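You operate a simulated robot arm through the tools that you are given. There is no shell and no other tool. Be economical: measure what you need, move in short steps, check, and stop when the job is done.

Carry out the task below with a simulated two-armed robot. There is one attempt and no reset: what you move stays moved.

## Task
Pick up the blue tin with one hand, pass it to the other hand and put it on the top of the steel wall shelf. Set down upright: blue tin.

The check looks at the end state, three seconds after you hand in, the way a careful person would. Anything else that was tipped, shoved, dropped, spilled or broken makes it a failure.

## Robot
Two 7-joint arms with two-finger parallel grippers on one trunk, on a base that drives. Base frame: it is fixed to the floor where the robot stands at the start and does not move with it; the origin is under the middle of the robot, x ahead of it, y to its left, z up. Readings come in m, rad, newtons and seconds.
The left shoulder is at the start at [0.07, 0.178, 1.216], the right one opposite. With the tool pointing down near the work surface each hand reaches from about 0.1 to 0.64 m from the robot's upright axis, wherever it stands, measured 20 degrees to its own side. Places, roughly: blue tin (8x8x9 cm) [0.7, 0, 1.3]; top of the steel wall shelf (24x116 cm) [0.74, -2.02, 1.28]. Payload 3.43 kg a hand.
Tool frame (each hand has its own): the origin (TCP) lies between the finger pads and is the grasp point; the fingertips stand 0.03 m ahead of it; z points along the fingers, y is the line along which they close. The gripper opens to 0.094 m. The fingers are 0.028 m wide and 0.01 m thick; the gripper's body (0.05 by 0.096 m) begins 0.055 m behind the TCP.
Orientation is that of the tool frame in the base frame, as a unit quaternion [w, x, y, z]. With the fingers straight down and closing along the base's y, the tool's x points along the base's -x, its y along +y and its z along -z.

## Interface
- The arms move only by the tool move_arm. It takes "left_deltas", "right_deltas" or both (then of equal length, played together; a hand with none holds still); each is a list of rows, each a list of 7 numbers: the gripper command, from -1 (shut) to 1 (fully open), values between in proportion, then the shift along the base's x, y, z in m, then the turn, a rotation vector about the base's x, y, z in rad. In form: [[fingers, x, y, z, wx, wy, wz], ...]. A call has 1 to 12 rows; each row is the pose to reach, as a shift and turn from the pose commanded when the call began. Rows are played at 5 a second. More than 0.05 m and 0.15 rad between two rows, or a gripper value outside its range, and nothing of the call is played. A pose out of reach is approached as far as the arm can. The call stops where the force on the tool passes 40 N (or 10 N more than at its start, if that is more) or the arm is blocked; 0.2 s more then pass. The fingers move at their own pace (about 0.153 m/s each) and stop on an object; they squeeze with about 29 N. The grip force told is the motor's: it shows also when the fingers shut on nothing. Time passes only in rows, and 0.2 s behind the last, so rows that repeat a pose let the fingers close. It gives the time, the measured TCP pose, the force on the tool (base axes), the opening and the grip force at its end, in the units of the frame above (readings bear some noise), with the torque about the TCP (base axes, N m) and any sound that the robot's microphone picked up, and new pictures: "views" is both (left out), scene, wrist or none (wrist: the cameras of the hands that moved).
- Cameras (640 x 400 px; columns grow to the right, rows downward): "scene" is now at [0.1392, -0.0225, 1.5533]; the picture's right is [-0.24, -0.97, 0.00], its down [-0.38, 0.10, -0.92] and it looks along [0.89, -0.22, -0.39] (base axes); focal length 214 px, centre (320, 200). "left" rides on the left gripper at [0.076, -0.014, -0.102] in its tool frame; the picture's right is [0.18, 0.98, 0.00], its down [-0.75, 0.14, -0.64] and it looks along [-0.63, 0.12, 0.77] (tool axes); focal length 243 px, centre (320, 200). "right" rides on the right gripper at [0.076, 0.014, -0.103] in its tool frame; the picture's right is [-0.18, 0.98, 0.00], its down [-0.75, -0.14, -0.64] and it looks along [-0.63, -0.12, 0.77] (tool axes); focal length 243 px, centre (320, 200). There is no depth. A picture from a camera that has moved, and an enlarged one, comes with that camera's place and axes in the base frame and with its lens.
- raise_lower(by): slides the trunk up (or, below 0, down) by that many m; the arms and the scene camera ride with it, the base frame stays. It gives what a move gives, with no picture.
- roll_base(legs): drives the robot by 1 to 6 legs, each [ahead, turn to the left] in m and rad, along the robot's own axes; the way and the turn of a leg run together, so that a leg with both is an arc; at most 1.5 m and 3.142 rad a leg. The arms and the cameras ride along, it lands a little off, and it stops where it bumps. It gives what a move gives, and a new picture of the scene camera.
- aim_head(pan, tilt): turns the head with the scene camera to pan (to the left, within 1.501 rad either way) and tilt (down, from -0.506 to 1.204), counted from straight ahead of the robot. It gives what a move gives, and a new picture of the scene camera.
- zoom(camera, box): a new picture of the part [left, top, right, bottom] of that camera's present view, enlarged. It takes no simulated time.
- job_done(): hands the job in; it is judged then, once.

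Work in short steps. Places have to be worked out from the pictures, the camera data and where the tool is seen: move nearer, look again, correct. Check each grasp and each placing, and mend what went wrong. You have 120 turns and 260 pictures in all, those below and enlarged ones among them. Open the grippers and draw the arms clear of the work before you hand the job in, unless the task says otherwise; then end with one line.

The tools are called as a command line: name --argument value ..., lists and objects as JSON in quotes. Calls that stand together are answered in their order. move_arm: Moves the arms, as the interface text tells. Its arguments: {"type":"object","properties":{"left_deltas":{"type":"array","items":{"type":"array","items":{"type":"number"}}},"right_deltas":{"type":"array","items":{"type":"array","items":{"type":"number"}}},"views":{"type":"string","enum":["both","scene","wrist","none"]}},"required":[]} The other tools are called the same way: raise_lower (by) slides the trunk up or down; roll_base (legs) drives the base; aim_head (pan, tilt) turns the head that bears the scene camera; zoom (camera, box) takes an enlarged picture of a part of a camera's view; job_done () hands the job in.

At the start:

```text
time: 0.0
left_ee_pos: [0.4096, 0.105, 0.9997]
left_ee_rot: [0.0, 0.0, 1.0, 0.0]
left_force: [0.1, 1.2, 0.1]
left_wrist_torque: [0.0, 0.01, 0.02]
left_gripper_width: 0.0941
left_gripper_force: 0.0
right_ee_pos: [0.3925, -0.1645, 1.4756]
right_ee_rot: [0.002, 0.0, 1.0, 0.0]
right_force: [-0.2, 0.1, -0.9]
right_wrist_torque: [0.0, 0.0, -0.02]
right_gripper_width: 0.0938
right_gripper_force: 0.0
trunk travel left (down, up): [-0.796, 0.044]
robot x, y, heading: [0.0015, 0.0041, 0.0]
head pan, tilt: [-0.243, 0.405]
```

scene: 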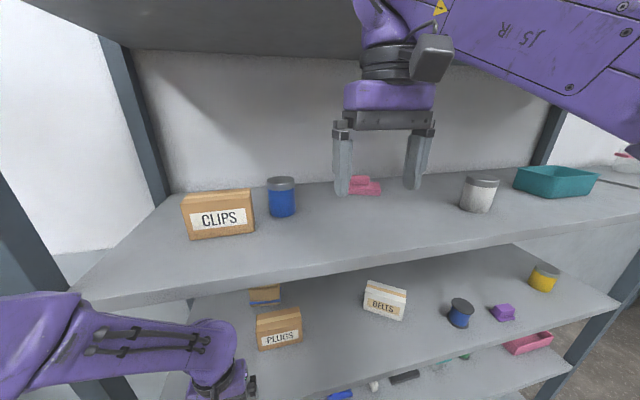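
right: 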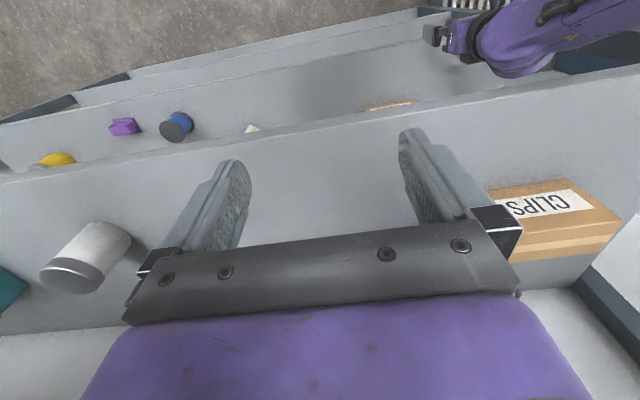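
left: 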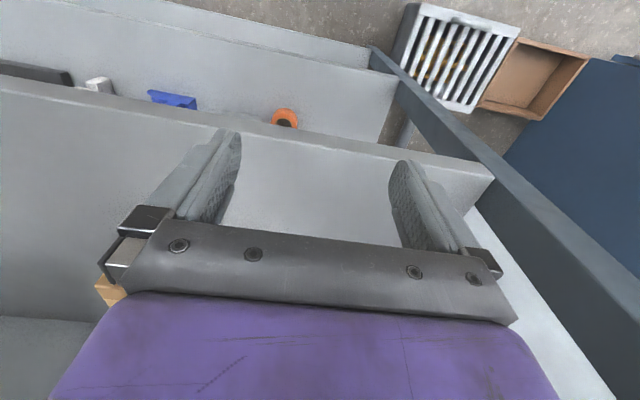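

The blue tin stands on the upper board near [0.7, -0.05, 1.32], between the CLIPS box and a pink thing. I look around first: toward the wall shelf and then back at the tin.

aim_head --pan -1.2 --tilt 0.2

aim_head --pan 0.0 --tilt 0.1

```text
time: 1.2
left_ee_pos: [0.4101, 0.1045, 1.0011]
left_ee_rot: [0.0, 0.0, 1.0, 0.0]
left_force: [0.0, 0.6, -0.6]
left_wrist_torque: [0.01, 0.0, 0.02]
left_gripper_width: 0.0939
left_gripper_force: 0.1
right_ee_pos: [0.3925, -0.1654, 1.4752]
right_ee_rot: [0.001, 0.001, 1.0, 0.0]
right_force: [-0.2, 0.3, 0.1]
right_wrist_torque: [0.02, -0.04, -0.02]
right_gripper_width: 0.0939
right_gripper_force: 0.1
trunk travel left (down, up): [-0.796, 0.044]
robot x, y, heading: [0.0036, 0.0033, 0.003]
head pan, tilt: [-1.201, 0.201]
camera scene: at [0.0831, -0.087, 1.5724], right [-0.93, -0.36, 0.0], down [-0.07, 0.19, -0.98], along [0.36, -0.91, -0.2], focal length 214 px, centre (320, 200)
```

scene: 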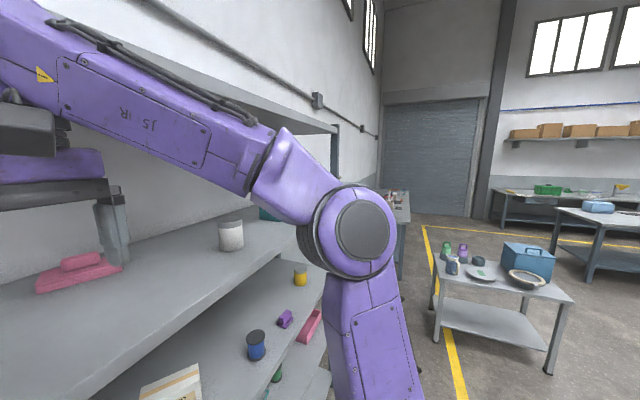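

```text
time: 2.6
left_ee_pos: [0.4096, 0.1049, 1.0005]
left_ee_rot: [0.0, 0.0, 1.0, 0.0]
left_force: [0.2, -0.1, 0.8]
left_wrist_torque: [-0.02, 0.02, -0.02]
left_gripper_width: 0.0941
left_gripper_force: 0.0
right_ee_pos: [0.3929, -0.1655, 1.4752]
right_ee_rot: [0.001, 0.0, 1.0, 0.001]
right_force: [0.4, 0.5, -0.2]
right_wrist_torque: [-0.01, 0.01, -0.05]
right_gripper_width: 0.0939
right_gripper_force: 0.1
trunk travel left (down, up): [-0.796, 0.044]
robot x, y, heading: [-0.0021, 0.0038, 0.0]
head pan, tilt: [0.0, 0.099]
camera scene: at [0.1413, -0.0003, 1.5817], right [0.0, -1.0, 0.0], down [-0.1, 0.0, -0.99], along [0.99, 0.0, -0.1], focal length 214 px, centre (320, 200)
```

scene: 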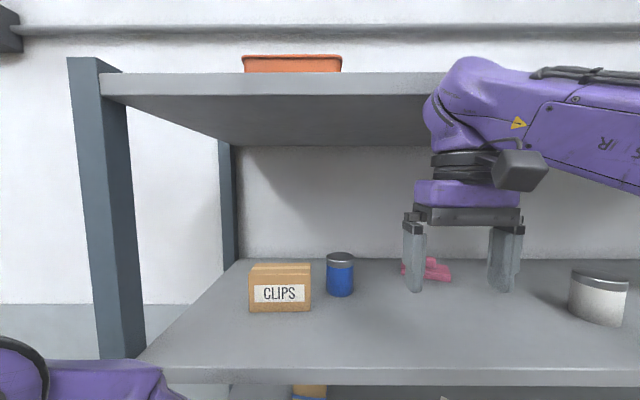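

The tin is about [0.75, -0.057], bottom at z≈1.27, board edge at x≈0.46, upper deck underside z≈1.70. Plan: right hand pitched 45° (fingers closing along y) takes the tin high; first I pitch the hand in front of the shelf and line it up in y.

move_arm --right_deltas '[[1, 0, 0.018, -0.005, 0, -0.131, 0], [1, 0, 0.036, -0.01, 0, -0.262, 0], [1, 0, 0.054, -0.015, 0, -0.393, 0], [1, 0, 0.072, -0.02, 0, -0.524, 0], [1, 0, 0.09, -0.025, 0, -0.655, 0], [1, 0, 0.107, -0.03, 0, -0.785, 0], [1, 0, 0.107, -0.03, 0, -0.785, 0]]'

```text
time: 4.2
left_ee_pos: [0.4096, 0.1049, 0.9997]
left_ee_rot: [0.0, 0.0, 1.0, 0.001]
left_force: [0.1, 0.0, -0.3]
left_wrist_torque: [0.0, -0.01, 0.0]
left_gripper_width: 0.094
left_gripper_force: 0.2
right_ee_pos: [0.3921, -0.0578, 1.4446]
right_ee_rot: [0.385, -0.001, 0.923, 0.001]
right_force: [-0.6, 0.0, 1.3]
right_wrist_torque: [-0.04, -0.02, 0.03]
right_gripper_width: 0.0939
right_gripper_force: 0.0
trunk travel left (down, up): [-0.796, 0.044]
robot x, y, heading: [0.0032, 0.003, 0.001]
head pan, tilt: [0.0, 0.099]
camera scene: at [0.1414, -0.0004, 1.5817], right [0.0, -1.0, 0.0], down [-0.1, 0.0, -0.99], along [0.99, 0.0, -0.1], focal length 214 px, centre (320, 200)
camera right: at [0.2654, -0.0427, 1.4651], right [0.13, 0.98, 0.13], down [0.08, -0.14, 0.99], along [0.99, -0.12, -0.09], focal length 243 px, centre (320, 200)
```

scene: 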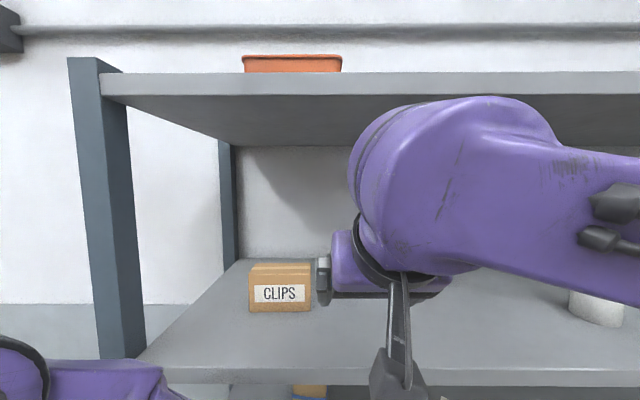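
right: 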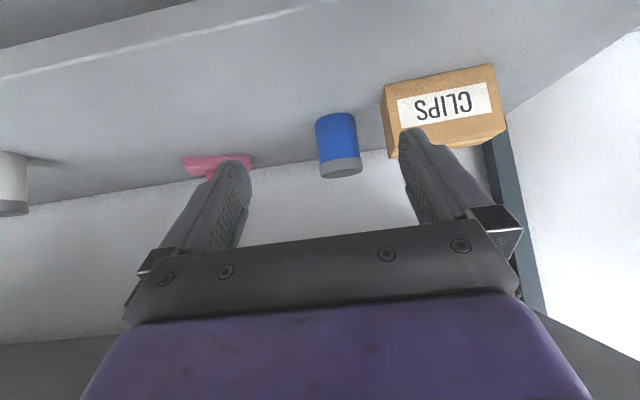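

The hand is pitched 45° and lined up on y; the tin is estimated at x≈0.73, y≈-0.053. I go in forward above tin height.

move_arm --right_deltas '[[1, 0.04, 0, 0, 0, 0, 0], [1, 0.08, 0, 0, 0, 0, 0], [1, 0.12, 0.002, -0.01, 0, 0, 0], [1, 0.16, 0.004, -0.02, 0, 0, 0], [1, 0.2, 0.005, -0.03, 0, 0, 0], [1, 0.2, 0.005, -0.03, 0, 0, 0]]'

zoom --camera "right" --box '[200, 0, 520, 200]'

```text
time: 5.6
left_ee_pos: [0.4087, 0.1045, 0.9996]
left_ee_rot: [0.001, 0.001, 1.0, 0.0]
left_force: [-0.5, -0.9, 1.0]
left_wrist_torque: [0.0, 0.0, -0.01]
left_gripper_width: 0.0937
left_gripper_force: 0.0
right_ee_pos: [0.5918, -0.0545, 1.4164]
right_ee_rot: [0.385, -0.001, 0.923, 0.001]
right_force: [0.1, -0.1, 0.4]
right_wrist_torque: [-0.01, 0.01, 0.01]
right_gripper_width: 0.094
right_gripper_force: 0.1
trunk travel left (down, up): [-0.796, 0.044]
robot x, y, heading: [-0.005, 0.001, -0.002]
head pan, tilt: [0.0, 0.099]
camera scene: at [0.14, -0.0009, 1.5819], right [0.0, -1.0, 0.0], down [-0.1, 0.0, -1.0], along [1.0, 0.0, -0.1], focal length 214 px, centre (320, 200)
camera right: at [0.464, -0.0397, 1.4354], right [0.13, 0.98, 0.13], down [0.08, -0.14, 0.99], along [0.99, -0.12, -0.09], focal length 243 px, centre (320, 200)
```

scene: 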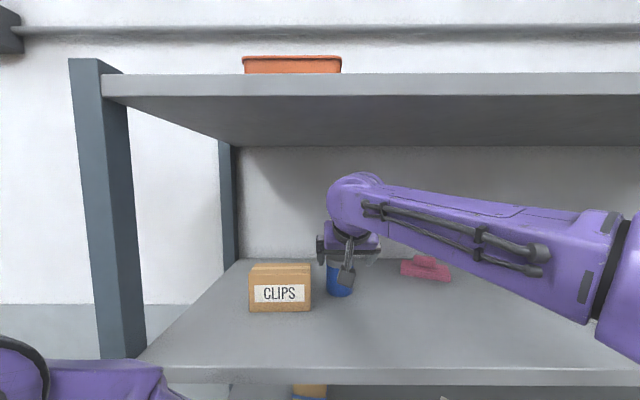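
right: 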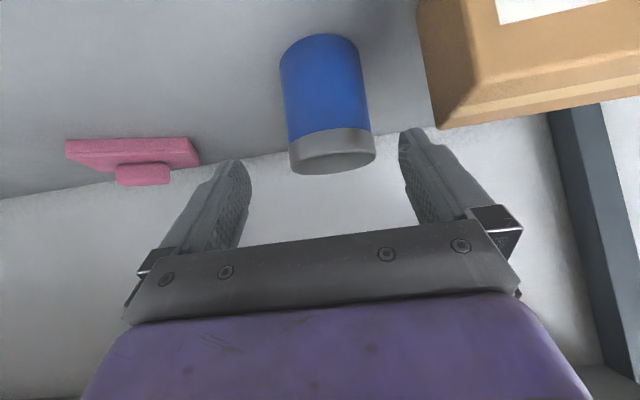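

```text
2.00 times, centred on (360, 100) of right
camera zoom: at [0.464, -0.0397, 1.4354], right [0.13, 0.98, 0.13], down [0.08, -0.14, 0.99], along [0.99, -0.12, -0.09], focal length 485 px, centre (240, 400)
```

zoom: 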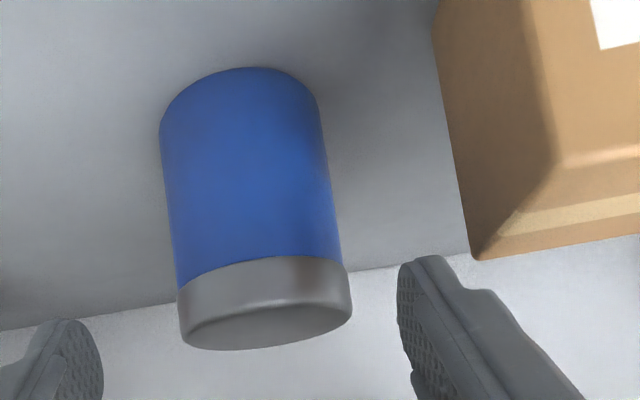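

The tin works out at x≈0.688, y≈-0.050, z 1.275–1.37; there is ~3.5 cm clearance to the box. I slide along the tool axis so that the fingers straddle the tin's upper part.

move_arm --right_deltas '[[1, 0.025, 0.004, -0.018, 0, 0, 0], [1, 0.05, 0.005, -0.035, 0, 0, 0], [1, 0.07, 0.005, -0.05, 0, 0, 0], [1, 0.07, 0.005, -0.05, 0, 0, 0]]'

```text
time: 6.6
left_ee_pos: [0.4102, 0.1046, 0.9994]
left_ee_rot: [-0.001, 0.0, 1.0, 0.0]
left_force: [-0.4, -0.1, -0.6]
left_wrist_torque: [0.0, -0.03, -0.01]
left_gripper_width: 0.094
left_gripper_force: 0.0
right_ee_pos: [0.6621, -0.0488, 1.3671]
right_ee_rot: [0.384, 0.0, 0.923, 0.0]
right_force: [-0.2, 0.1, -0.8]
right_wrist_torque: [0.0, 0.01, 0.0]
right_gripper_width: 0.094
right_gripper_force: 0.0
trunk travel left (down, up): [-0.796, 0.044]
robot x, y, heading: [0.003, 0.0029, -0.003]
head pan, tilt: [0.0, 0.099]
camera scene: at [0.1413, 0.0002, 1.5818], right [0.0, -1.0, 0.0], down [-0.1, 0.0, -0.99], along [0.99, 0.0, -0.1], focal length 214 px, centre (320, 200)
camera right: at [0.5353, -0.0338, 1.3866], right [0.13, 0.98, 0.13], down [0.08, -0.14, 0.99], along [0.99, -0.12, -0.09], focal length 243 px, centre (320, 200)
```

scene: 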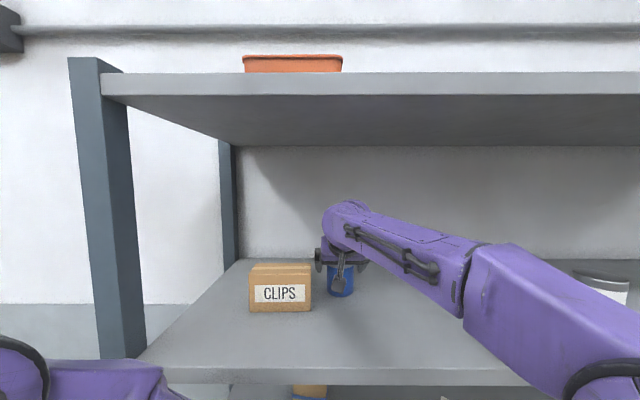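
right: 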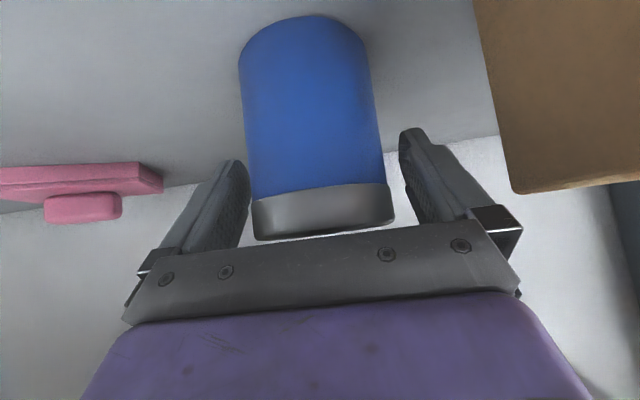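

Well centred between the fingers. A last 2 cm in and down, then close.

move_arm --right_deltas '[[1, 0.01, -0.001, -0.01, 0, 0, 0], [1, 0.018, -0.001, -0.019, 0, 0, 0], [1, 0.018, -0.001, -0.019, 0, 0, 0]]' --views "wrist"

```text
time: 7.4
left_ee_pos: [0.4059, 0.104, 1.0018]
left_ee_rot: [0.003, -0.001, 1.0, 0.0]
left_force: [0.2, 0.4, 0.5]
left_wrist_torque: [0.04, 0.01, -0.01]
left_gripper_width: 0.0941
left_gripper_force: 0.0
right_ee_pos: [0.6714, -0.0494, 1.3524]
right_ee_rot: [0.388, -0.001, 0.922, 0.002]
right_force: [-8.0, -1.0, 23.0]
right_wrist_torque: [0.11, 0.66, 0.08]
right_gripper_width: 0.0939
right_gripper_force: 0.1
trunk travel left (down, up): [-0.796, 0.044]
robot x, y, heading: [0.0031, 0.0014, -0.001]
head pan, tilt: [0.0, 0.099]
camera right: at [0.5462, -0.0342, 1.3706], right [0.13, 0.98, 0.13], down [0.07, -0.14, 0.99], along [0.99, -0.12, -0.09], focal length 243 px, centre (320, 200)
```

right: 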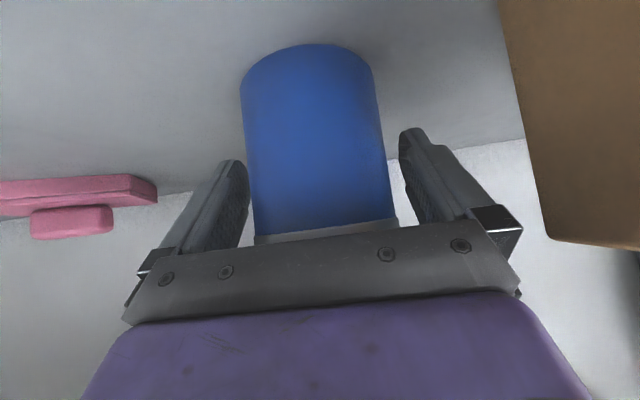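

The palm touched the tin's rim; force and torque put the rim at about (0.63, 1.39), so the tin is at x≈0.67 with its bottom at ≈1.30. I back up to z 1.37 over the tin axis and close.

move_arm --right_deltas '[[1, -0.012, 0, 0.022, 0, 0, 0], [1, -0.01, 0, 0.022, 0, 0, 0], [1, -0.01, 0, 0.022, 0, 0, 0]]' --views "wrist"

```text
time: 8.2
left_ee_pos: [0.4104, 0.1052, 0.9999]
left_ee_rot: [0.0, 0.0, 1.0, 0.0]
left_force: [0.0, 0.7, -0.5]
left_wrist_torque: [-0.02, -0.01, 0.0]
left_gripper_width: 0.0943
left_gripper_force: 0.1
right_ee_pos: [0.67, -0.0495, 1.3676]
right_ee_rot: [0.382, -0.001, 0.924, 0.0]
right_force: [-0.1, -0.2, 0.1]
right_wrist_torque: [0.01, -0.01, -0.02]
right_gripper_width: 0.0941
right_gripper_force: 0.0
trunk travel left (down, up): [-0.796, 0.044]
robot x, y, heading: [0.0007, -0.0009, -0.001]
head pan, tilt: [0.0, 0.099]
camera right: at [0.5424, -0.0341, 1.3875], right [0.13, 0.98, 0.13], down [0.08, -0.14, 0.99], along [0.99, -0.12, -0.1], focal length 243 px, centre (320, 200)
```

right: 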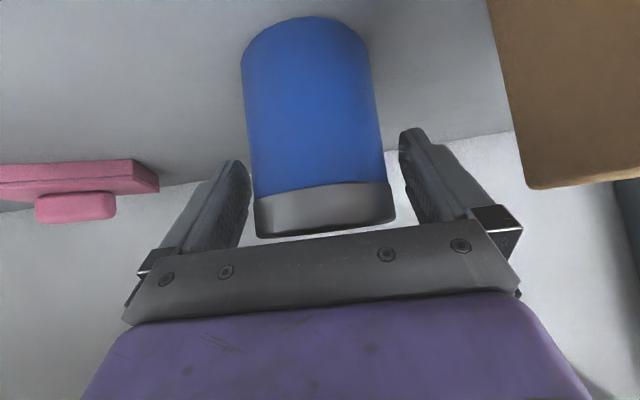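

Clear of contact and centred. Closing now.

move_arm --right_deltas '[[0.3, 0.004, 0, 0, 0, 0, 0], [-0.5, 0.004, 0, 0, 0, 0, 0], [-1, 0.004, 0, 0, 0, 0, 0], [-1, 0.004, 0, 0, 0, 0, 0], [-1, 0.004, 0, 0, 0, 0, 0]]' --views "wrist"

```text
time: 9.4
left_ee_pos: [0.4093, 0.104, 0.9997]
left_ee_rot: [0.0, 0.001, 1.0, 0.0]
left_force: [0.3, -0.3, 0.4]
left_wrist_torque: [0.01, -0.02, 0.03]
left_gripper_width: 0.0939
left_gripper_force: 0.1
right_ee_pos: [0.6741, -0.0496, 1.3674]
right_ee_rot: [0.382, 0.001, 0.924, 0.0]
right_force: [0.2, 0.2, 0.0]
right_wrist_torque: [-0.05, 0.01, -0.01]
right_gripper_width: 0.0738
right_gripper_force: 28.8
trunk travel left (down, up): [-0.796, 0.044]
robot x, y, heading: [-0.0029, 0.0, -0.006]
head pan, tilt: [0.0, 0.099]
camera right: at [0.5471, -0.0342, 1.3876], right [0.13, 0.98, 0.13], down [0.08, -0.14, 0.99], along [0.99, -0.12, -0.1], focal length 243 px, centre (320, 200)
```

right: 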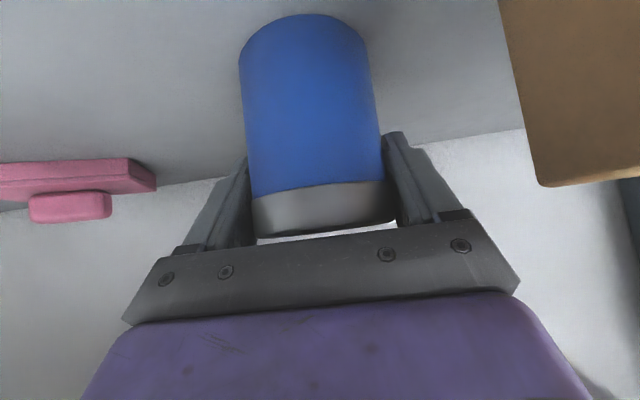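

Gripped at 0.074 m width. Lift 3 cm and check.

move_arm --right_deltas '[[-1, 0, 0, 0.015, 0, 0, 0], [-1, 0, 0, 0.03, 0, 0, 0], [-1, 0, 0, 0.03, 0, 0, 0]]'

```text
time: 10.2
left_ee_pos: [0.4104, 0.1047, 1.0003]
left_ee_rot: [0.0, 0.0, 1.0, 0.0]
left_force: [-0.4, 0.5, -0.5]
left_wrist_torque: [0.01, -0.03, -0.02]
left_gripper_width: 0.094
left_gripper_force: 0.0
right_ee_pos: [0.6753, -0.0484, 1.3986]
right_ee_rot: [0.383, 0.0, 0.924, 0.001]
right_force: [0.6, -0.6, -2.2]
right_wrist_torque: [0.0, 0.02, 0.01]
right_gripper_width: 0.0739
right_gripper_force: 29.3
trunk travel left (down, up): [-0.796, 0.044]
robot x, y, heading: [0.0015, 0.0026, -0.002]
head pan, tilt: [0.0, 0.099]
camera scene: at [0.1421, -0.0002, 1.5817], right [0.0, -1.0, 0.0], down [-0.1, 0.0, -0.99], along [0.99, 0.0, -0.1], focal length 214 px, centre (320, 200)
camera right: at [0.548, -0.0338, 1.4181], right [0.13, 0.98, 0.13], down [0.08, -0.14, 0.99], along [0.99, -0.12, -0.1], focal length 243 px, centre (320, 200)
```

scene: 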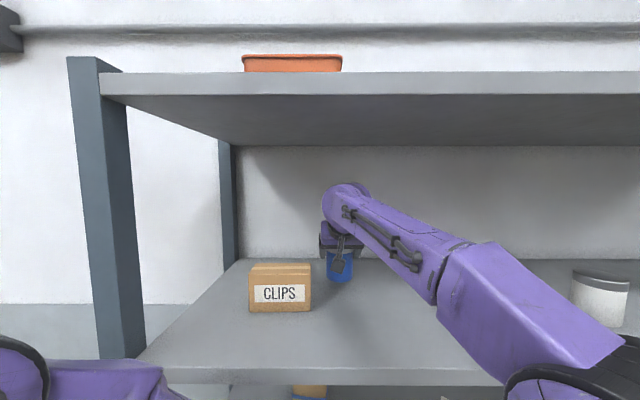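
right: 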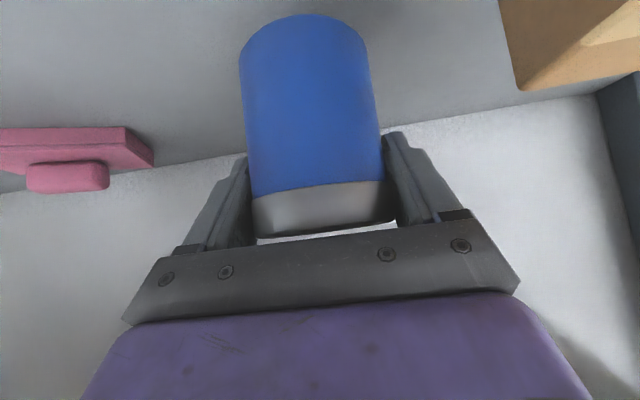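

The tin is held and lifted. I draw it out toward the robot, then back the base away.

move_arm --right_deltas '[[-1, -0.04, 0, 0, 0, 0, 0], [-1, -0.08, 0, 0, 0, 0, 0], [-1, -0.12, 0, 0, 0, 0, 0], [-1, -0.16, 0, 0, 0, 0, 0], [-1, -0.2, 0, 0, 0, 0, 0], [-1, -0.24, -0.0, 0, 0, 0, 0], [-1, -0.28, -0.0, 0, 0, 0, 0], [-1, -0.28, -0.0, 0, 0, 0, 0]]' --views "scene"

roll_base --legs '[[-0.35, 0]]'

```text
time: 12.0
left_ee_pos: [0.4117, 0.105, 1.0002]
left_ee_rot: [0.0, 0.0, 1.0, 0.0]
left_force: [-0.4, -0.1, 0.6]
left_wrist_torque: [0.0, 0.01, 0.02]
left_gripper_width: 0.0938
left_gripper_force: 0.1
right_ee_pos: [0.396, -0.0477, 1.4014]
right_ee_rot: [0.383, 0.0, 0.924, 0.0]
right_force: [0.3, 0.6, -2.1]
right_wrist_torque: [0.0, -0.03, -0.02]
right_gripper_width: 0.0738
right_gripper_force: 29.4
trunk travel left (down, up): [-0.796, 0.044]
robot x, y, heading: [-0.0003, 0.0018, -0.003]
head pan, tilt: [0.0, 0.099]
camera scene: at [0.1422, 0.0009, 1.5817], right [0.0, -1.0, 0.0], down [-0.1, 0.0, -0.99], along [0.99, 0.0, -0.1], focal length 214 px, centre (320, 200)
```

scene: 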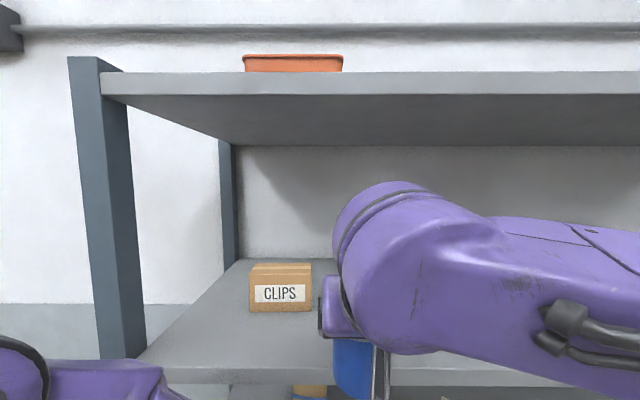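

```text
time: 14.3
left_ee_pos: [0.055, 0.106, 1.0001]
left_ee_rot: [-0.001, -0.004, 1.0, 0.001]
left_force: [-0.8, -0.3, 0.4]
left_wrist_torque: [0.01, 0.0, 0.01]
left_gripper_width: 0.0942
left_gripper_force: 0.0
right_ee_pos: [0.0424, -0.0476, 1.3998]
right_ee_rot: [0.383, -0.003, 0.924, 0.002]
right_force: [0.2, 0.2, -1.5]
right_wrist_torque: [-0.01, -0.01, 0.0]
right_gripper_width: 0.0737
right_gripper_force: 29.3
trunk travel left (down, up): [-0.796, 0.044]
robot x, y, heading: [-0.3557, -0.0001, 0.007]
head pan, tilt: [0.0, 0.099]
camera scene: at [-0.2125, -0.0004, 1.5815], right [0.01, -1.0, 0.0], down [-0.1, 0.0, -0.99], along [0.99, 0.01, -0.1], focal length 214 px, centre (320, 200)
```

scene: 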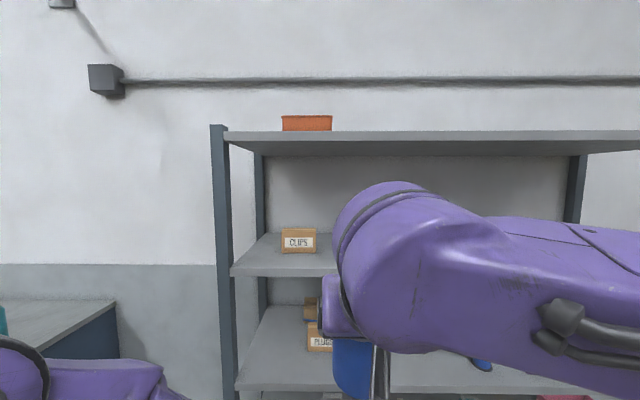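

Now in free space. I swing the left hand up on the left side, turning it toward pointing at -y with its camera on top (first half of a 120° turn).

move_arm --left_deltas '[[1, 0, 0.018, 0.025, -0.0756, 0.0756, 0.0756], [1, 0, 0.036, 0.05, -0.1512, 0.1512, 0.1512], [1, 0, 0.054, 0.075, -0.2268, 0.2268, 0.2268], [1, 0, 0.072, 0.1, -0.3024, 0.3024, 0.3024], [1, 0, 0.09, 0.125, -0.378, 0.378, 0.378], [1, 0, 0.108, 0.15, -0.4536, 0.4536, 0.4536], [1, 0, 0.126, 0.175, -0.5292, 0.5292, 0.5292], [1, 0, 0.144, 0.2, -0.6046, 0.6046, 0.6046], [1, 0, 0.144, 0.2, -0.6046, 0.6046, 0.6046]]' --views "scene"

```text
time: 16.3
left_ee_pos: [0.0539, 0.2499, 1.2002]
left_ee_rot: [-0.29, -0.292, 0.865, -0.288]
left_force: [0.1, -0.3, 0.7]
left_wrist_torque: [-0.01, 0.04, 0.03]
left_gripper_width: 0.0939
left_gripper_force: 0.0
right_ee_pos: [0.0416, -0.0484, 1.401]
right_ee_rot: [0.383, -0.002, 0.924, 0.001]
right_force: [-1.0, -0.1, -2.8]
right_wrist_torque: [0.01, 0.01, -0.01]
right_gripper_width: 0.0738
right_gripper_force: 28.7
trunk travel left (down, up): [-0.796, 0.044]
robot x, y, heading: [-0.3572, 0.0007, 0.001]
head pan, tilt: [0.0, 0.099]
camera scene: at [-0.2142, -0.0009, 1.5817], right [0.01, -1.0, 0.0], down [-0.1, 0.0, -0.99], along [0.99, 0.01, -0.1], focal length 214 px, centre (320, 200)
```

scene: 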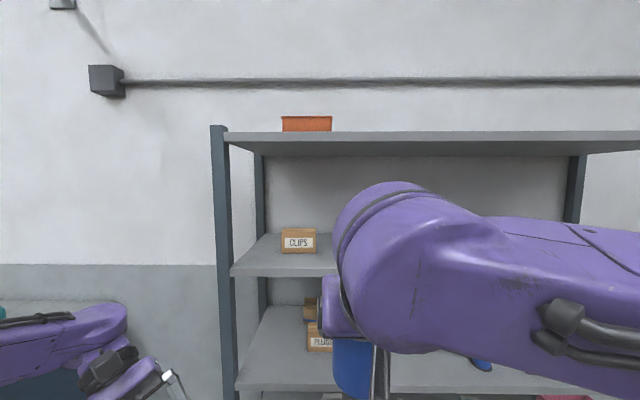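

Tracks well. Second half of the turn, rising toward the tin's lower height while staying ~0.22 m off in y; I tilt the head down afterwards to see.

move_arm --left_deltas '[[1, 0, -0.005, 0.02, -0.0756, 0.0756, 0.0756], [1, 0, -0.01, 0.04, -0.1512, 0.1512, 0.1512], [1, 0, -0.015, 0.06, -0.2268, 0.2268, 0.2268], [1, 0, -0.02, 0.08, -0.3024, 0.3024, 0.3024], [1, 0, -0.025, 0.1, -0.378, 0.378, 0.378], [1, 0, -0.03, 0.12, -0.4536, 0.4536, 0.4536], [1, -0.005, -0.035, 0.14, -0.5292, 0.5292, 0.5292], [1, -0.01, -0.04, 0.16, -0.6046, 0.6046, 0.6046], [1, -0.01, -0.04, 0.16, -0.6046, 0.6046, 0.6046]]' --views "wrist"

aim_head --pan 0.1 --tilt 0.75

```text
time: 18.3
left_ee_pos: [0.0429, 0.211, 1.362]
left_ee_rot: [0.501, 0.503, -0.498, 0.498]
left_force: [-0.5, -0.5, -0.5]
left_wrist_torque: [-0.01, -0.03, 0.0]
left_gripper_width: 0.0942
left_gripper_force: 0.1
right_ee_pos: [0.0412, -0.0488, 1.4017]
right_ee_rot: [0.383, -0.003, 0.924, 0.002]
right_force: [0.7, 0.0, -2.1]
right_wrist_torque: [-0.03, -0.03, 0.01]
right_gripper_width: 0.0738
right_gripper_force: 29.1
trunk travel left (down, up): [-0.796, 0.044]
robot x, y, heading: [-0.3535, -0.0009, 0.009]
head pan, tilt: [0.0, 0.099]
camera left: at [0.0584, 0.3142, 1.4384], right [-0.98, 0.0, 0.19], down [-0.15, 0.64, -0.75], along [-0.12, -0.77, -0.63], focal length 243 px, centre (320, 200)
```

left: 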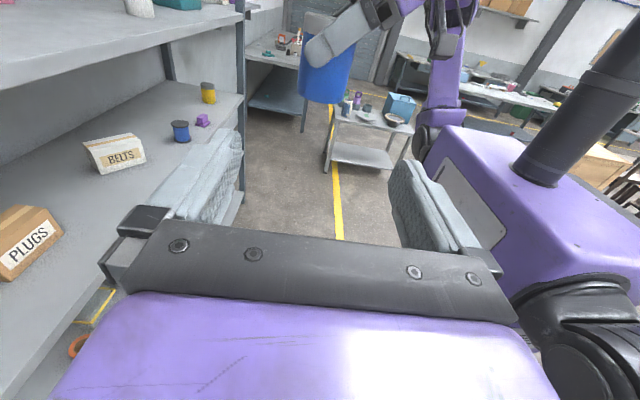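

```text
time: 19.4
left_ee_pos: [0.0428, 0.2125, 1.3616]
left_ee_rot: [0.502, 0.501, -0.499, 0.498]
left_force: [0.7, 0.5, -0.3]
left_wrist_torque: [-0.01, -0.04, 0.0]
left_gripper_width: 0.094
left_gripper_force: 0.0
right_ee_pos: [0.0408, -0.0469, 1.4007]
right_ee_rot: [0.383, -0.003, 0.924, 0.001]
right_force: [1.0, -0.1, -2.0]
right_wrist_torque: [-0.06, -0.01, -0.01]
right_gripper_width: 0.0736
right_gripper_force: 28.5
trunk travel left (down, up): [-0.796, 0.044]
robot x, y, heading: [-0.3598, 0.0011, 0.006]
head pan, tilt: [0.099, 0.75]
camera scene: at [-0.224, 0.0081, 1.5228], right [0.11, -0.99, 0.0], down [-0.68, -0.07, -0.73], along [0.73, 0.08, -0.68], focal length 214 px, centre (320, 200)
```

scene: 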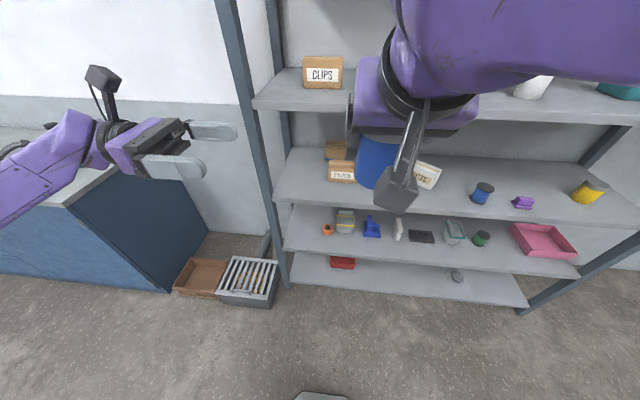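

The tin hangs upright with its bottom at ≈1.335. I pitch the left hand 0.25 rad down and approach to y≈0.06, low on the tin.

move_arm --left_deltas '[[1, -0.001, -0.03, 0.005, 0.125, 0, 0], [1, -0.003, -0.06, 0.01, 0.25, 0, 0], [1, -0.003, -0.1, 0.01, 0.25, 0, 0], [1, -0.003, -0.14, 0.01, 0.25, 0, 0], [1, -0.003, -0.14, 0.01, 0.25, 0, 0]]'

```text
time: 20.6
left_ee_pos: [0.0399, 0.0727, 1.3684]
left_ee_rot: [0.435, 0.56, -0.557, 0.432]
left_force: [-0.5, 0.2, 1.0]
left_wrist_torque: [0.02, 0.03, 0.0]
left_gripper_width: 0.0939
left_gripper_force: 0.1
right_ee_pos: [0.0404, -0.0467, 1.4015]
right_ee_rot: [0.383, -0.002, 0.924, 0.001]
right_force: [-0.5, 0.3, -3.1]
right_wrist_torque: [-0.02, 0.05, -0.01]
right_gripper_width: 0.0741
right_gripper_force: 28.4
trunk travel left (down, up): [-0.796, 0.044]
robot x, y, heading: [-0.3584, -0.0011, 0.008]
head pan, tilt: [0.099, 0.75]
camera scene: at [-0.2243, 0.0085, 1.5227], right [0.11, -0.99, 0.0], down [-0.68, -0.07, -0.73], along [0.73, 0.08, -0.68], focal length 214 px, centre (320, 200)
camera left: at [0.0552, 0.1532, 1.4678], right [-0.98, -0.05, 0.18], down [-0.15, 0.81, -0.57], along [-0.12, -0.59, -0.8], focal length 243 px, centre (320, 200)
```

scene: 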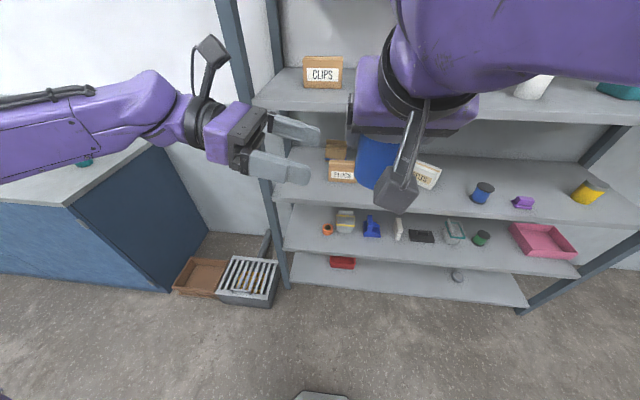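
left: 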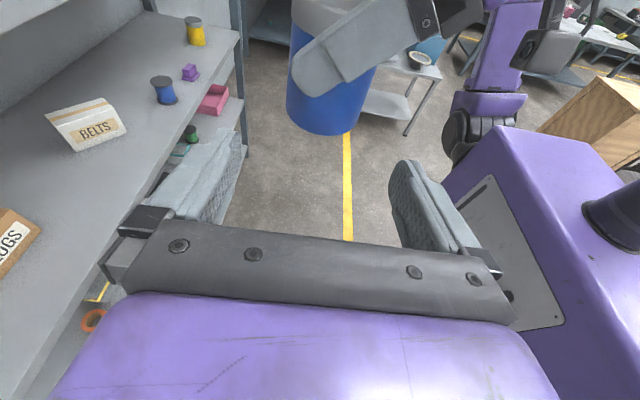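

Tin axis at x≈0.036, bottom ≈1.338. I correct x by -4 mm and z by +5 mm, and advance until the fingers straddle the tin.

move_arm --left_deltas '[[1, -0.004, -0.02, 0.005, 0, 0, 0], [1, -0.004, -0.05, 0.005, 0, 0, 0], [1, -0.004, -0.08, 0.005, 0, 0, 0], [1, -0.004, -0.105, 0.005, 0, 0, 0], [1, -0.004, -0.105, 0.005, 0, 0, 0]]'

```text
time: 21.8
left_ee_pos: [0.0383, -0.0341, 1.3754]
left_ee_rot: [0.435, 0.561, -0.556, 0.432]
left_force: [0.0, -0.2, 0.1]
left_wrist_torque: [-0.01, 0.01, -0.03]
left_gripper_width: 0.0937
left_gripper_force: 0.0
right_ee_pos: [0.0414, -0.0469, 1.4007]
right_ee_rot: [0.383, -0.002, 0.924, 0.001]
right_force: [-0.1, 0.7, -1.5]
right_wrist_torque: [-0.02, -0.02, -0.04]
right_gripper_width: 0.074
right_gripper_force: 29.0
trunk travel left (down, up): [-0.796, 0.044]
robot x, y, heading: [-0.3577, -0.0013, 0.008]
head pan, tilt: [0.099, 0.75]
camera scene: at [-0.224, 0.0082, 1.5227], right [0.11, -0.99, 0.0], down [-0.68, -0.07, -0.73], along [0.73, 0.08, -0.68], focal length 214 px, centre (320, 200)
camera left: at [0.0534, 0.047, 1.4743], right [-0.98, -0.05, 0.19], down [-0.15, 0.81, -0.57], along [-0.12, -0.59, -0.8], focal length 243 px, centre (320, 200)
```

scene: 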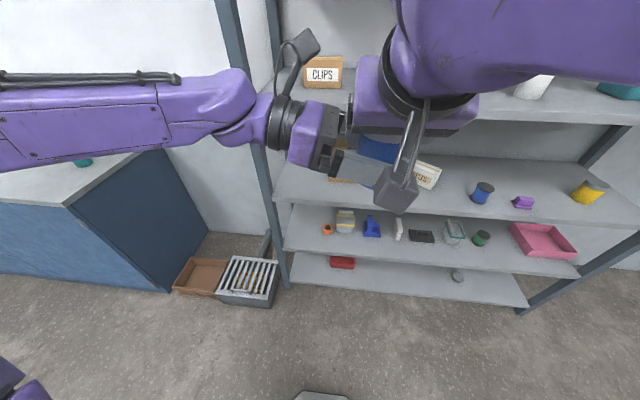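
left: 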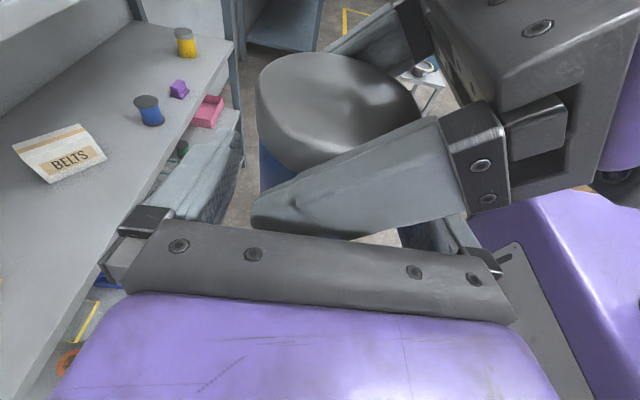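

No contact, tin between the left fingers. Close the left hand while the right still holds.

move_arm --left_deltas '[[0.7, 0, 0, 0, 0, 0, 0], [0.4, 0, 0, 0, 0, 0, 0], [-1, 0, 0, 0, 0, 0, 0], [-1, 0, 0, 0, 0, 0, 0], [-1, 0, 0, 0, 0, 0, 0]]'

```text
time: 23.0
left_ee_pos: [0.0378, -0.0325, 1.3751]
left_ee_rot: [0.435, 0.56, -0.557, 0.432]
left_force: [-1.0, -0.3, 0.4]
left_wrist_torque: [0.01, -0.03, 0.12]
left_gripper_width: 0.0706
left_gripper_force: 29.4
right_ee_pos: [0.0412, -0.0464, 1.4006]
right_ee_rot: [0.382, -0.003, 0.924, 0.002]
right_force: [1.8, 0.4, -2.1]
right_wrist_torque: [0.04, -0.01, -0.1]
right_gripper_width: 0.0735
right_gripper_force: 28.6
trunk travel left (down, up): [-0.796, 0.044]
robot x, y, heading: [-0.3574, -0.002, 0.004]
head pan, tilt: [0.099, 0.75]
camera scene: at [-0.224, 0.0079, 1.5227], right [0.11, -0.99, 0.0], down [-0.68, -0.07, -0.73], along [0.73, 0.08, -0.68], focal length 214 px, centre (320, 200)
camera left: at [0.0534, 0.047, 1.4743], right [-0.98, -0.05, 0.19], down [-0.15, 0.81, -0.57], along [-0.12, -0.59, -0.8], focal length 243 px, centre (320, 200)
```

scene: 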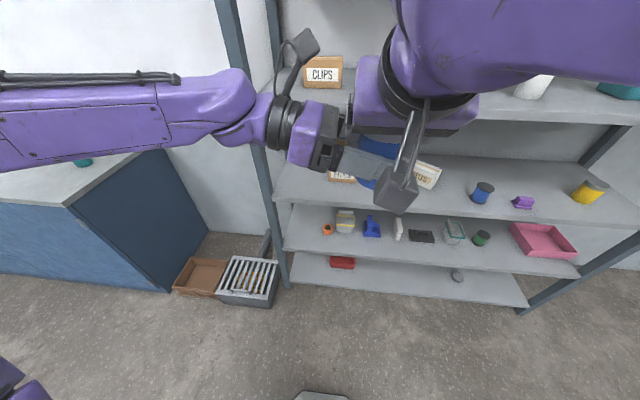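
left: 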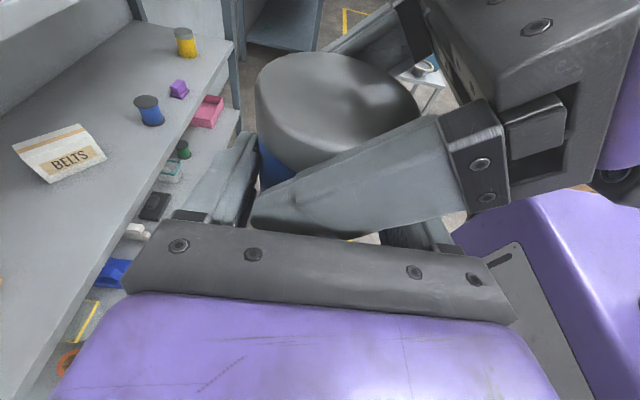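

Left holds the body at 0.0706 m (the right has the slightly wider lid). I open the right only to ~0.082 m, since the left palm is near its finger, and watch the left's load.

move_arm --right_deltas '[[0.72, 0, 0, 0, 0, 0, 0], [0.72, 0, 0, 0, 0, 0, 0], [0.72, 0, 0, 0, 0, 0, 0]]'

```text
time: 23.8
left_ee_pos: [0.038, -0.034, 1.3758]
left_ee_rot: [0.435, 0.561, -0.556, 0.433]
left_force: [0.2, 1.1, -0.5]
left_wrist_torque: [0.02, -0.03, -0.01]
left_gripper_width: 0.0692
left_gripper_force: 29.4
right_ee_pos: [0.0394, -0.0484, 1.4011]
right_ee_rot: [0.383, -0.002, 0.924, 0.001]
right_force: [-0.4, 1.1, -0.8]
right_wrist_torque: [0.02, 0.01, 0.0]
right_gripper_width: 0.0806
right_gripper_force: 0.1
trunk travel left (down, up): [-0.796, 0.044]
robot x, y, heading: [-0.3563, -0.0017, 0.007]
head pan, tilt: [0.099, 0.75]
camera scene: at [-0.2239, 0.0079, 1.5227], right [0.11, -0.99, 0.0], down [-0.68, -0.07, -0.73], along [0.73, 0.08, -0.68], focal length 214 px, centre (320, 200)
camera right: at [-0.0858, -0.033, 1.4207], right [0.12, 0.98, 0.13], down [0.08, -0.14, 0.99], along [0.99, -0.11, -0.1], focal length 243 px, centre (320, 200)
```

scene: 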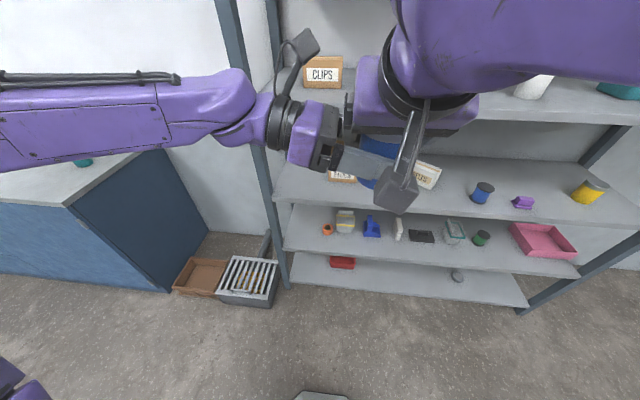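
right: 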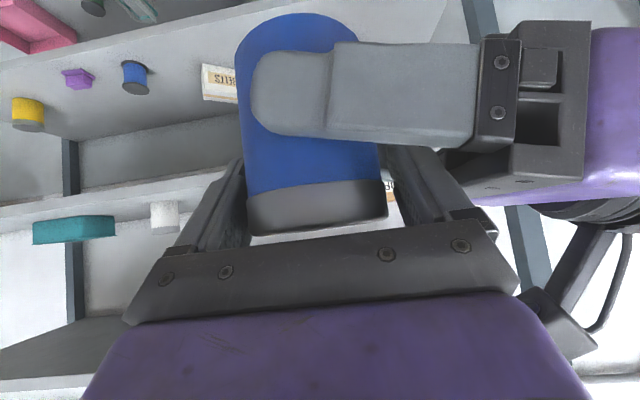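

Left grip covers the tin well past its axis. Withdraw the right hand back and up along its tool axis, then up and off to the right.

move_arm --right_deltas '[[0.72, -0.02, 0, 0.02, 0, 0, 0], [0.72, -0.04, 0, 0.04, 0, 0, 0], [0.72, -0.055, 0, 0.06, 0, 0, 0], [0.72, -0.06, 0, 0.09, 0, 0, 0], [0.72, -0.06, -0.045, 0.1, 0, 0, 0], [0.72, -0.06, -0.09, 0.1, 0, 0, 0], [0.72, -0.06, -0.135, 0.1, 0, 0, 0], [0.72, -0.06, -0.17, 0.1, 0, 0, 0]]'

```text
time: 25.6
left_ee_pos: [0.0378, -0.0359, 1.375]
left_ee_rot: [0.435, 0.561, -0.558, 0.431]
left_force: [0.1, -0.3, 0.1]
left_wrist_torque: [0.05, -0.02, 0.01]
left_gripper_width: 0.0693
left_gripper_force: 29.2
right_ee_pos: [-0.0197, -0.2194, 1.4988]
right_ee_rot: [0.383, -0.003, 0.924, 0.003]
right_force: [0.1, -0.4, -0.5]
right_wrist_torque: [0.02, -0.02, -0.02]
right_gripper_width: 0.0807
right_gripper_force: 0.1
trunk travel left (down, up): [-0.796, 0.044]
robot x, y, heading: [-0.3559, -0.0003, 0.01]
head pan, tilt: [0.099, 0.75]
camera scene: at [-0.224, 0.0053, 1.5227], right [0.11, -0.99, 0.0], down [-0.68, -0.07, -0.73], along [0.73, 0.08, -0.68], focal length 214 px, centre (320, 200)
camera right: at [-0.1461, -0.2053, 1.5182], right [0.12, 0.98, 0.13], down [0.08, -0.14, 0.99], along [0.99, -0.11, -0.1], focal length 243 px, centre (320, 200)
```

scene: 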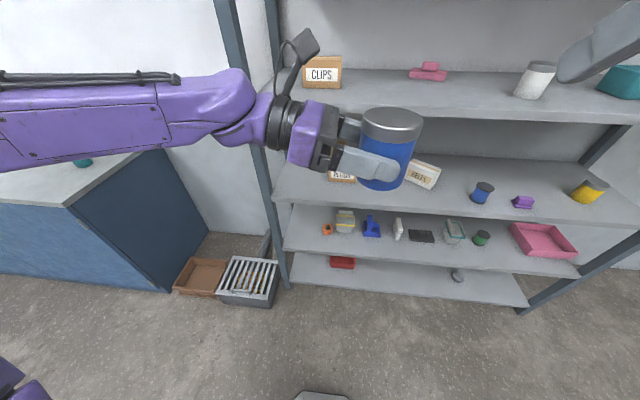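
right: 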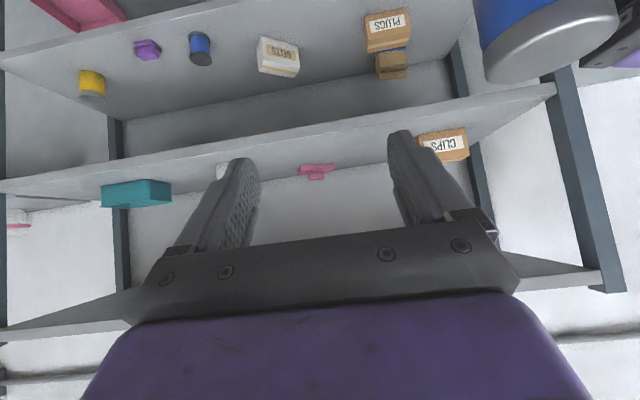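

Handover done: the left hand holds the tin upright. I tuck the right arm low at the robot's right side, then look toward the wall shelf.

move_arm --right_deltas '[[0.72, -0.01, -0.01, -0.04, 0, 0.13, 0], [0.72, -0.02, -0.02, -0.08, 0, 0.26, 0], [0.72, -0.03, -0.03, -0.12, 0, 0.39, 0], [0.72, -0.04, -0.04, -0.16, 0, 0.52, 0], [0.72, -0.05, -0.05, -0.2, 0, 0.65, 0], [0.72, -0.06, -0.06, -0.24, 0, 0.78, 0], [0.72, -0.07, -0.07, -0.28, 0, 0.78, 0], [0.72, -0.08, -0.08, -0.32, 0, 0.78, 0], [0.72, -0.09, -0.09, -0.36, 0, 0.78, 0], [0.72, -0.1, -0.09, -0.4, 0, 0.78, 0]]' --views "none"

aim_head --pan -1.15 --tilt 0.3

```text
time: 27.8
left_ee_pos: [0.0389, -0.0348, 1.3756]
left_ee_rot: [0.435, 0.561, -0.555, 0.433]
left_force: [0.8, 0.2, 0.2]
left_wrist_torque: [0.06, 0.03, -0.05]
left_gripper_width: 0.0688
left_gripper_force: 28.3
right_ee_pos: [-0.0638, -0.3239, 1.127]
right_ee_rot: [0.003, -0.001, 1.0, 0.003]
right_force: [0.6, -0.2, 0.3]
right_wrist_torque: [0.01, -0.02, 0.0]
right_gripper_width: 0.0806
right_gripper_force: 0.0
right hand out of reach, approached as far as the arm can: row 8, 9, 10
trunk travel left (down, up): [-0.796, 0.044]
robot x, y, heading: [-0.3537, -0.0013, 0.008]
head pan, tilt: [0.099, 0.75]
```

```text
time: 29.2
left_ee_pos: [0.0373, -0.0338, 1.3757]
left_ee_rot: [0.435, 0.561, -0.557, 0.432]
left_force: [0.0, -0.1, -0.7]
left_wrist_torque: [0.06, 0.0, -0.02]
left_gripper_width: 0.0691
left_gripper_force: 29.1
right_ee_pos: [-0.0654, -0.3242, 1.1294]
right_ee_rot: [0.003, -0.002, 1.0, 0.002]
right_force: [-0.7, 0.2, 0.1]
right_wrist_torque: [-0.03, 0.03, 0.01]
right_gripper_width: 0.0808
right_gripper_force: 0.0
trunk travel left (down, up): [-0.796, 0.044]
robot x, y, heading: [-0.3563, -0.0032, 0.007]
head pan, tilt: [-1.15, 0.3]
camera scene: at [-0.2677, -0.0859, 1.563], right [-0.91, -0.41, 0.0], down [-0.12, 0.27, -0.96], along [0.4, -0.87, -0.3], focal length 214 px, centre (320, 200)
```

scene: 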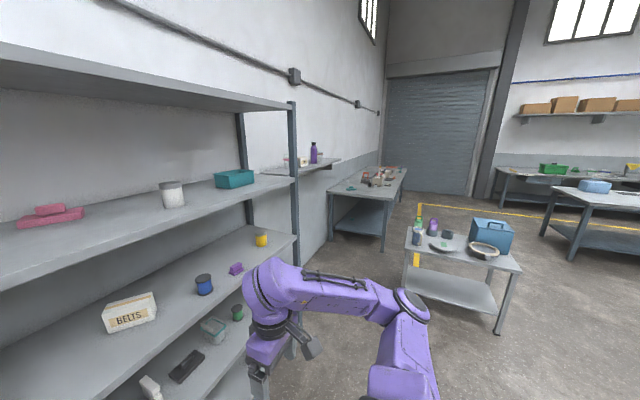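

Wall shelf carries a purple bottle and some small things; the small table corner is at about (-0.29, -2.0) and the rack ends at y≈-1.25. I turn right and drive along the aisle to y≈-1.2, then look.

roll_base --legs '[[0, -1.5], [1.2, 0]]'

aim_head --pan 0.75 --tilt 0.2

```text
time: 39.0
left_ee_pos: [-0.2908, -1.5863, 1.3758]
left_ee_rot: [-0.612, -0.029, 0.79, -0.019]
left_force: [-0.7, -0.5, 0.1]
left_wrist_torque: [-0.01, -0.05, 0.03]
left_gripper_width: 0.0687
left_gripper_force: 29.5
right_ee_pos: [-0.5864, -1.5027, 1.1288]
right_ee_rot: [0.004, 0.68, 0.733, -0.001]
right_force: [0.3, -0.2, -1.1]
right_wrist_torque: [0.01, -0.01, 0.02]
right_gripper_width: 0.0808
right_gripper_force: 0.1
trunk travel left (down, up): [-0.796, 0.044]
robot x, y, heading: [-0.2826, -1.1889, -1.495]
head pan, tilt: [-1.15, 0.3]
camera scene: at [-0.3632, -1.2859, 1.5631], right [-0.48, 0.88, 0.0], down [0.26, 0.14, -0.96], along [-0.84, -0.45, -0.3], focal length 214 px, centre (320, 200)
```

scene: 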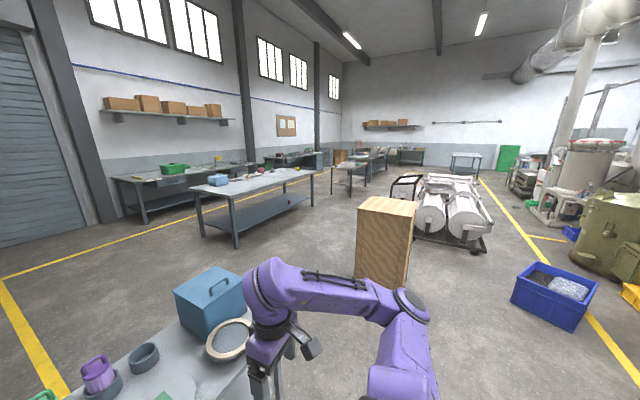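

```text
time: 40.9
left_ee_pos: [-0.2901, -1.587, 1.3757]
left_ee_rot: [-0.613, -0.029, 0.789, -0.018]
left_force: [0.3, 0.0, -1.0]
left_wrist_torque: [-0.01, -0.06, 0.01]
left_gripper_width: 0.0692
left_gripper_force: 28.6
right_ee_pos: [-0.5873, -1.5029, 1.1288]
right_ee_rot: [0.004, 0.681, 0.732, 0.0]
right_force: [0.1, 0.4, -0.9]
right_wrist_torque: [0.01, 0.01, 0.01]
right_gripper_width: 0.0808
right_gripper_force: 0.0
trunk travel left (down, up): [-0.796, 0.044]
robot x, y, heading: [-0.2855, -1.1887, -1.497]
head pan, tilt: [0.75, 0.201]
camera scene: at [-0.2125, -1.3053, 1.5723], right [-0.68, -0.73, 0.0], down [-0.15, 0.14, -0.98], along [0.72, -0.67, -0.2], focal length 214 px, centre (320, 200)
```

scene: 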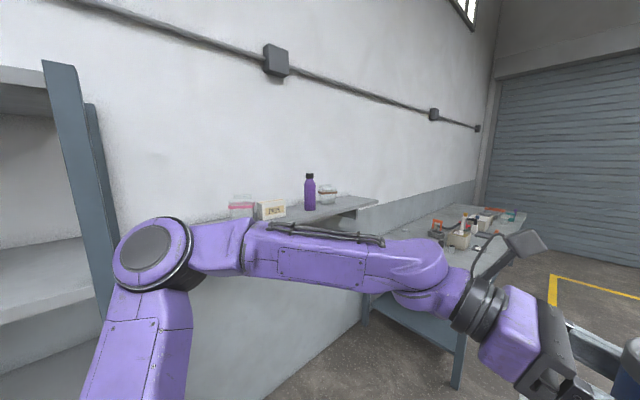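

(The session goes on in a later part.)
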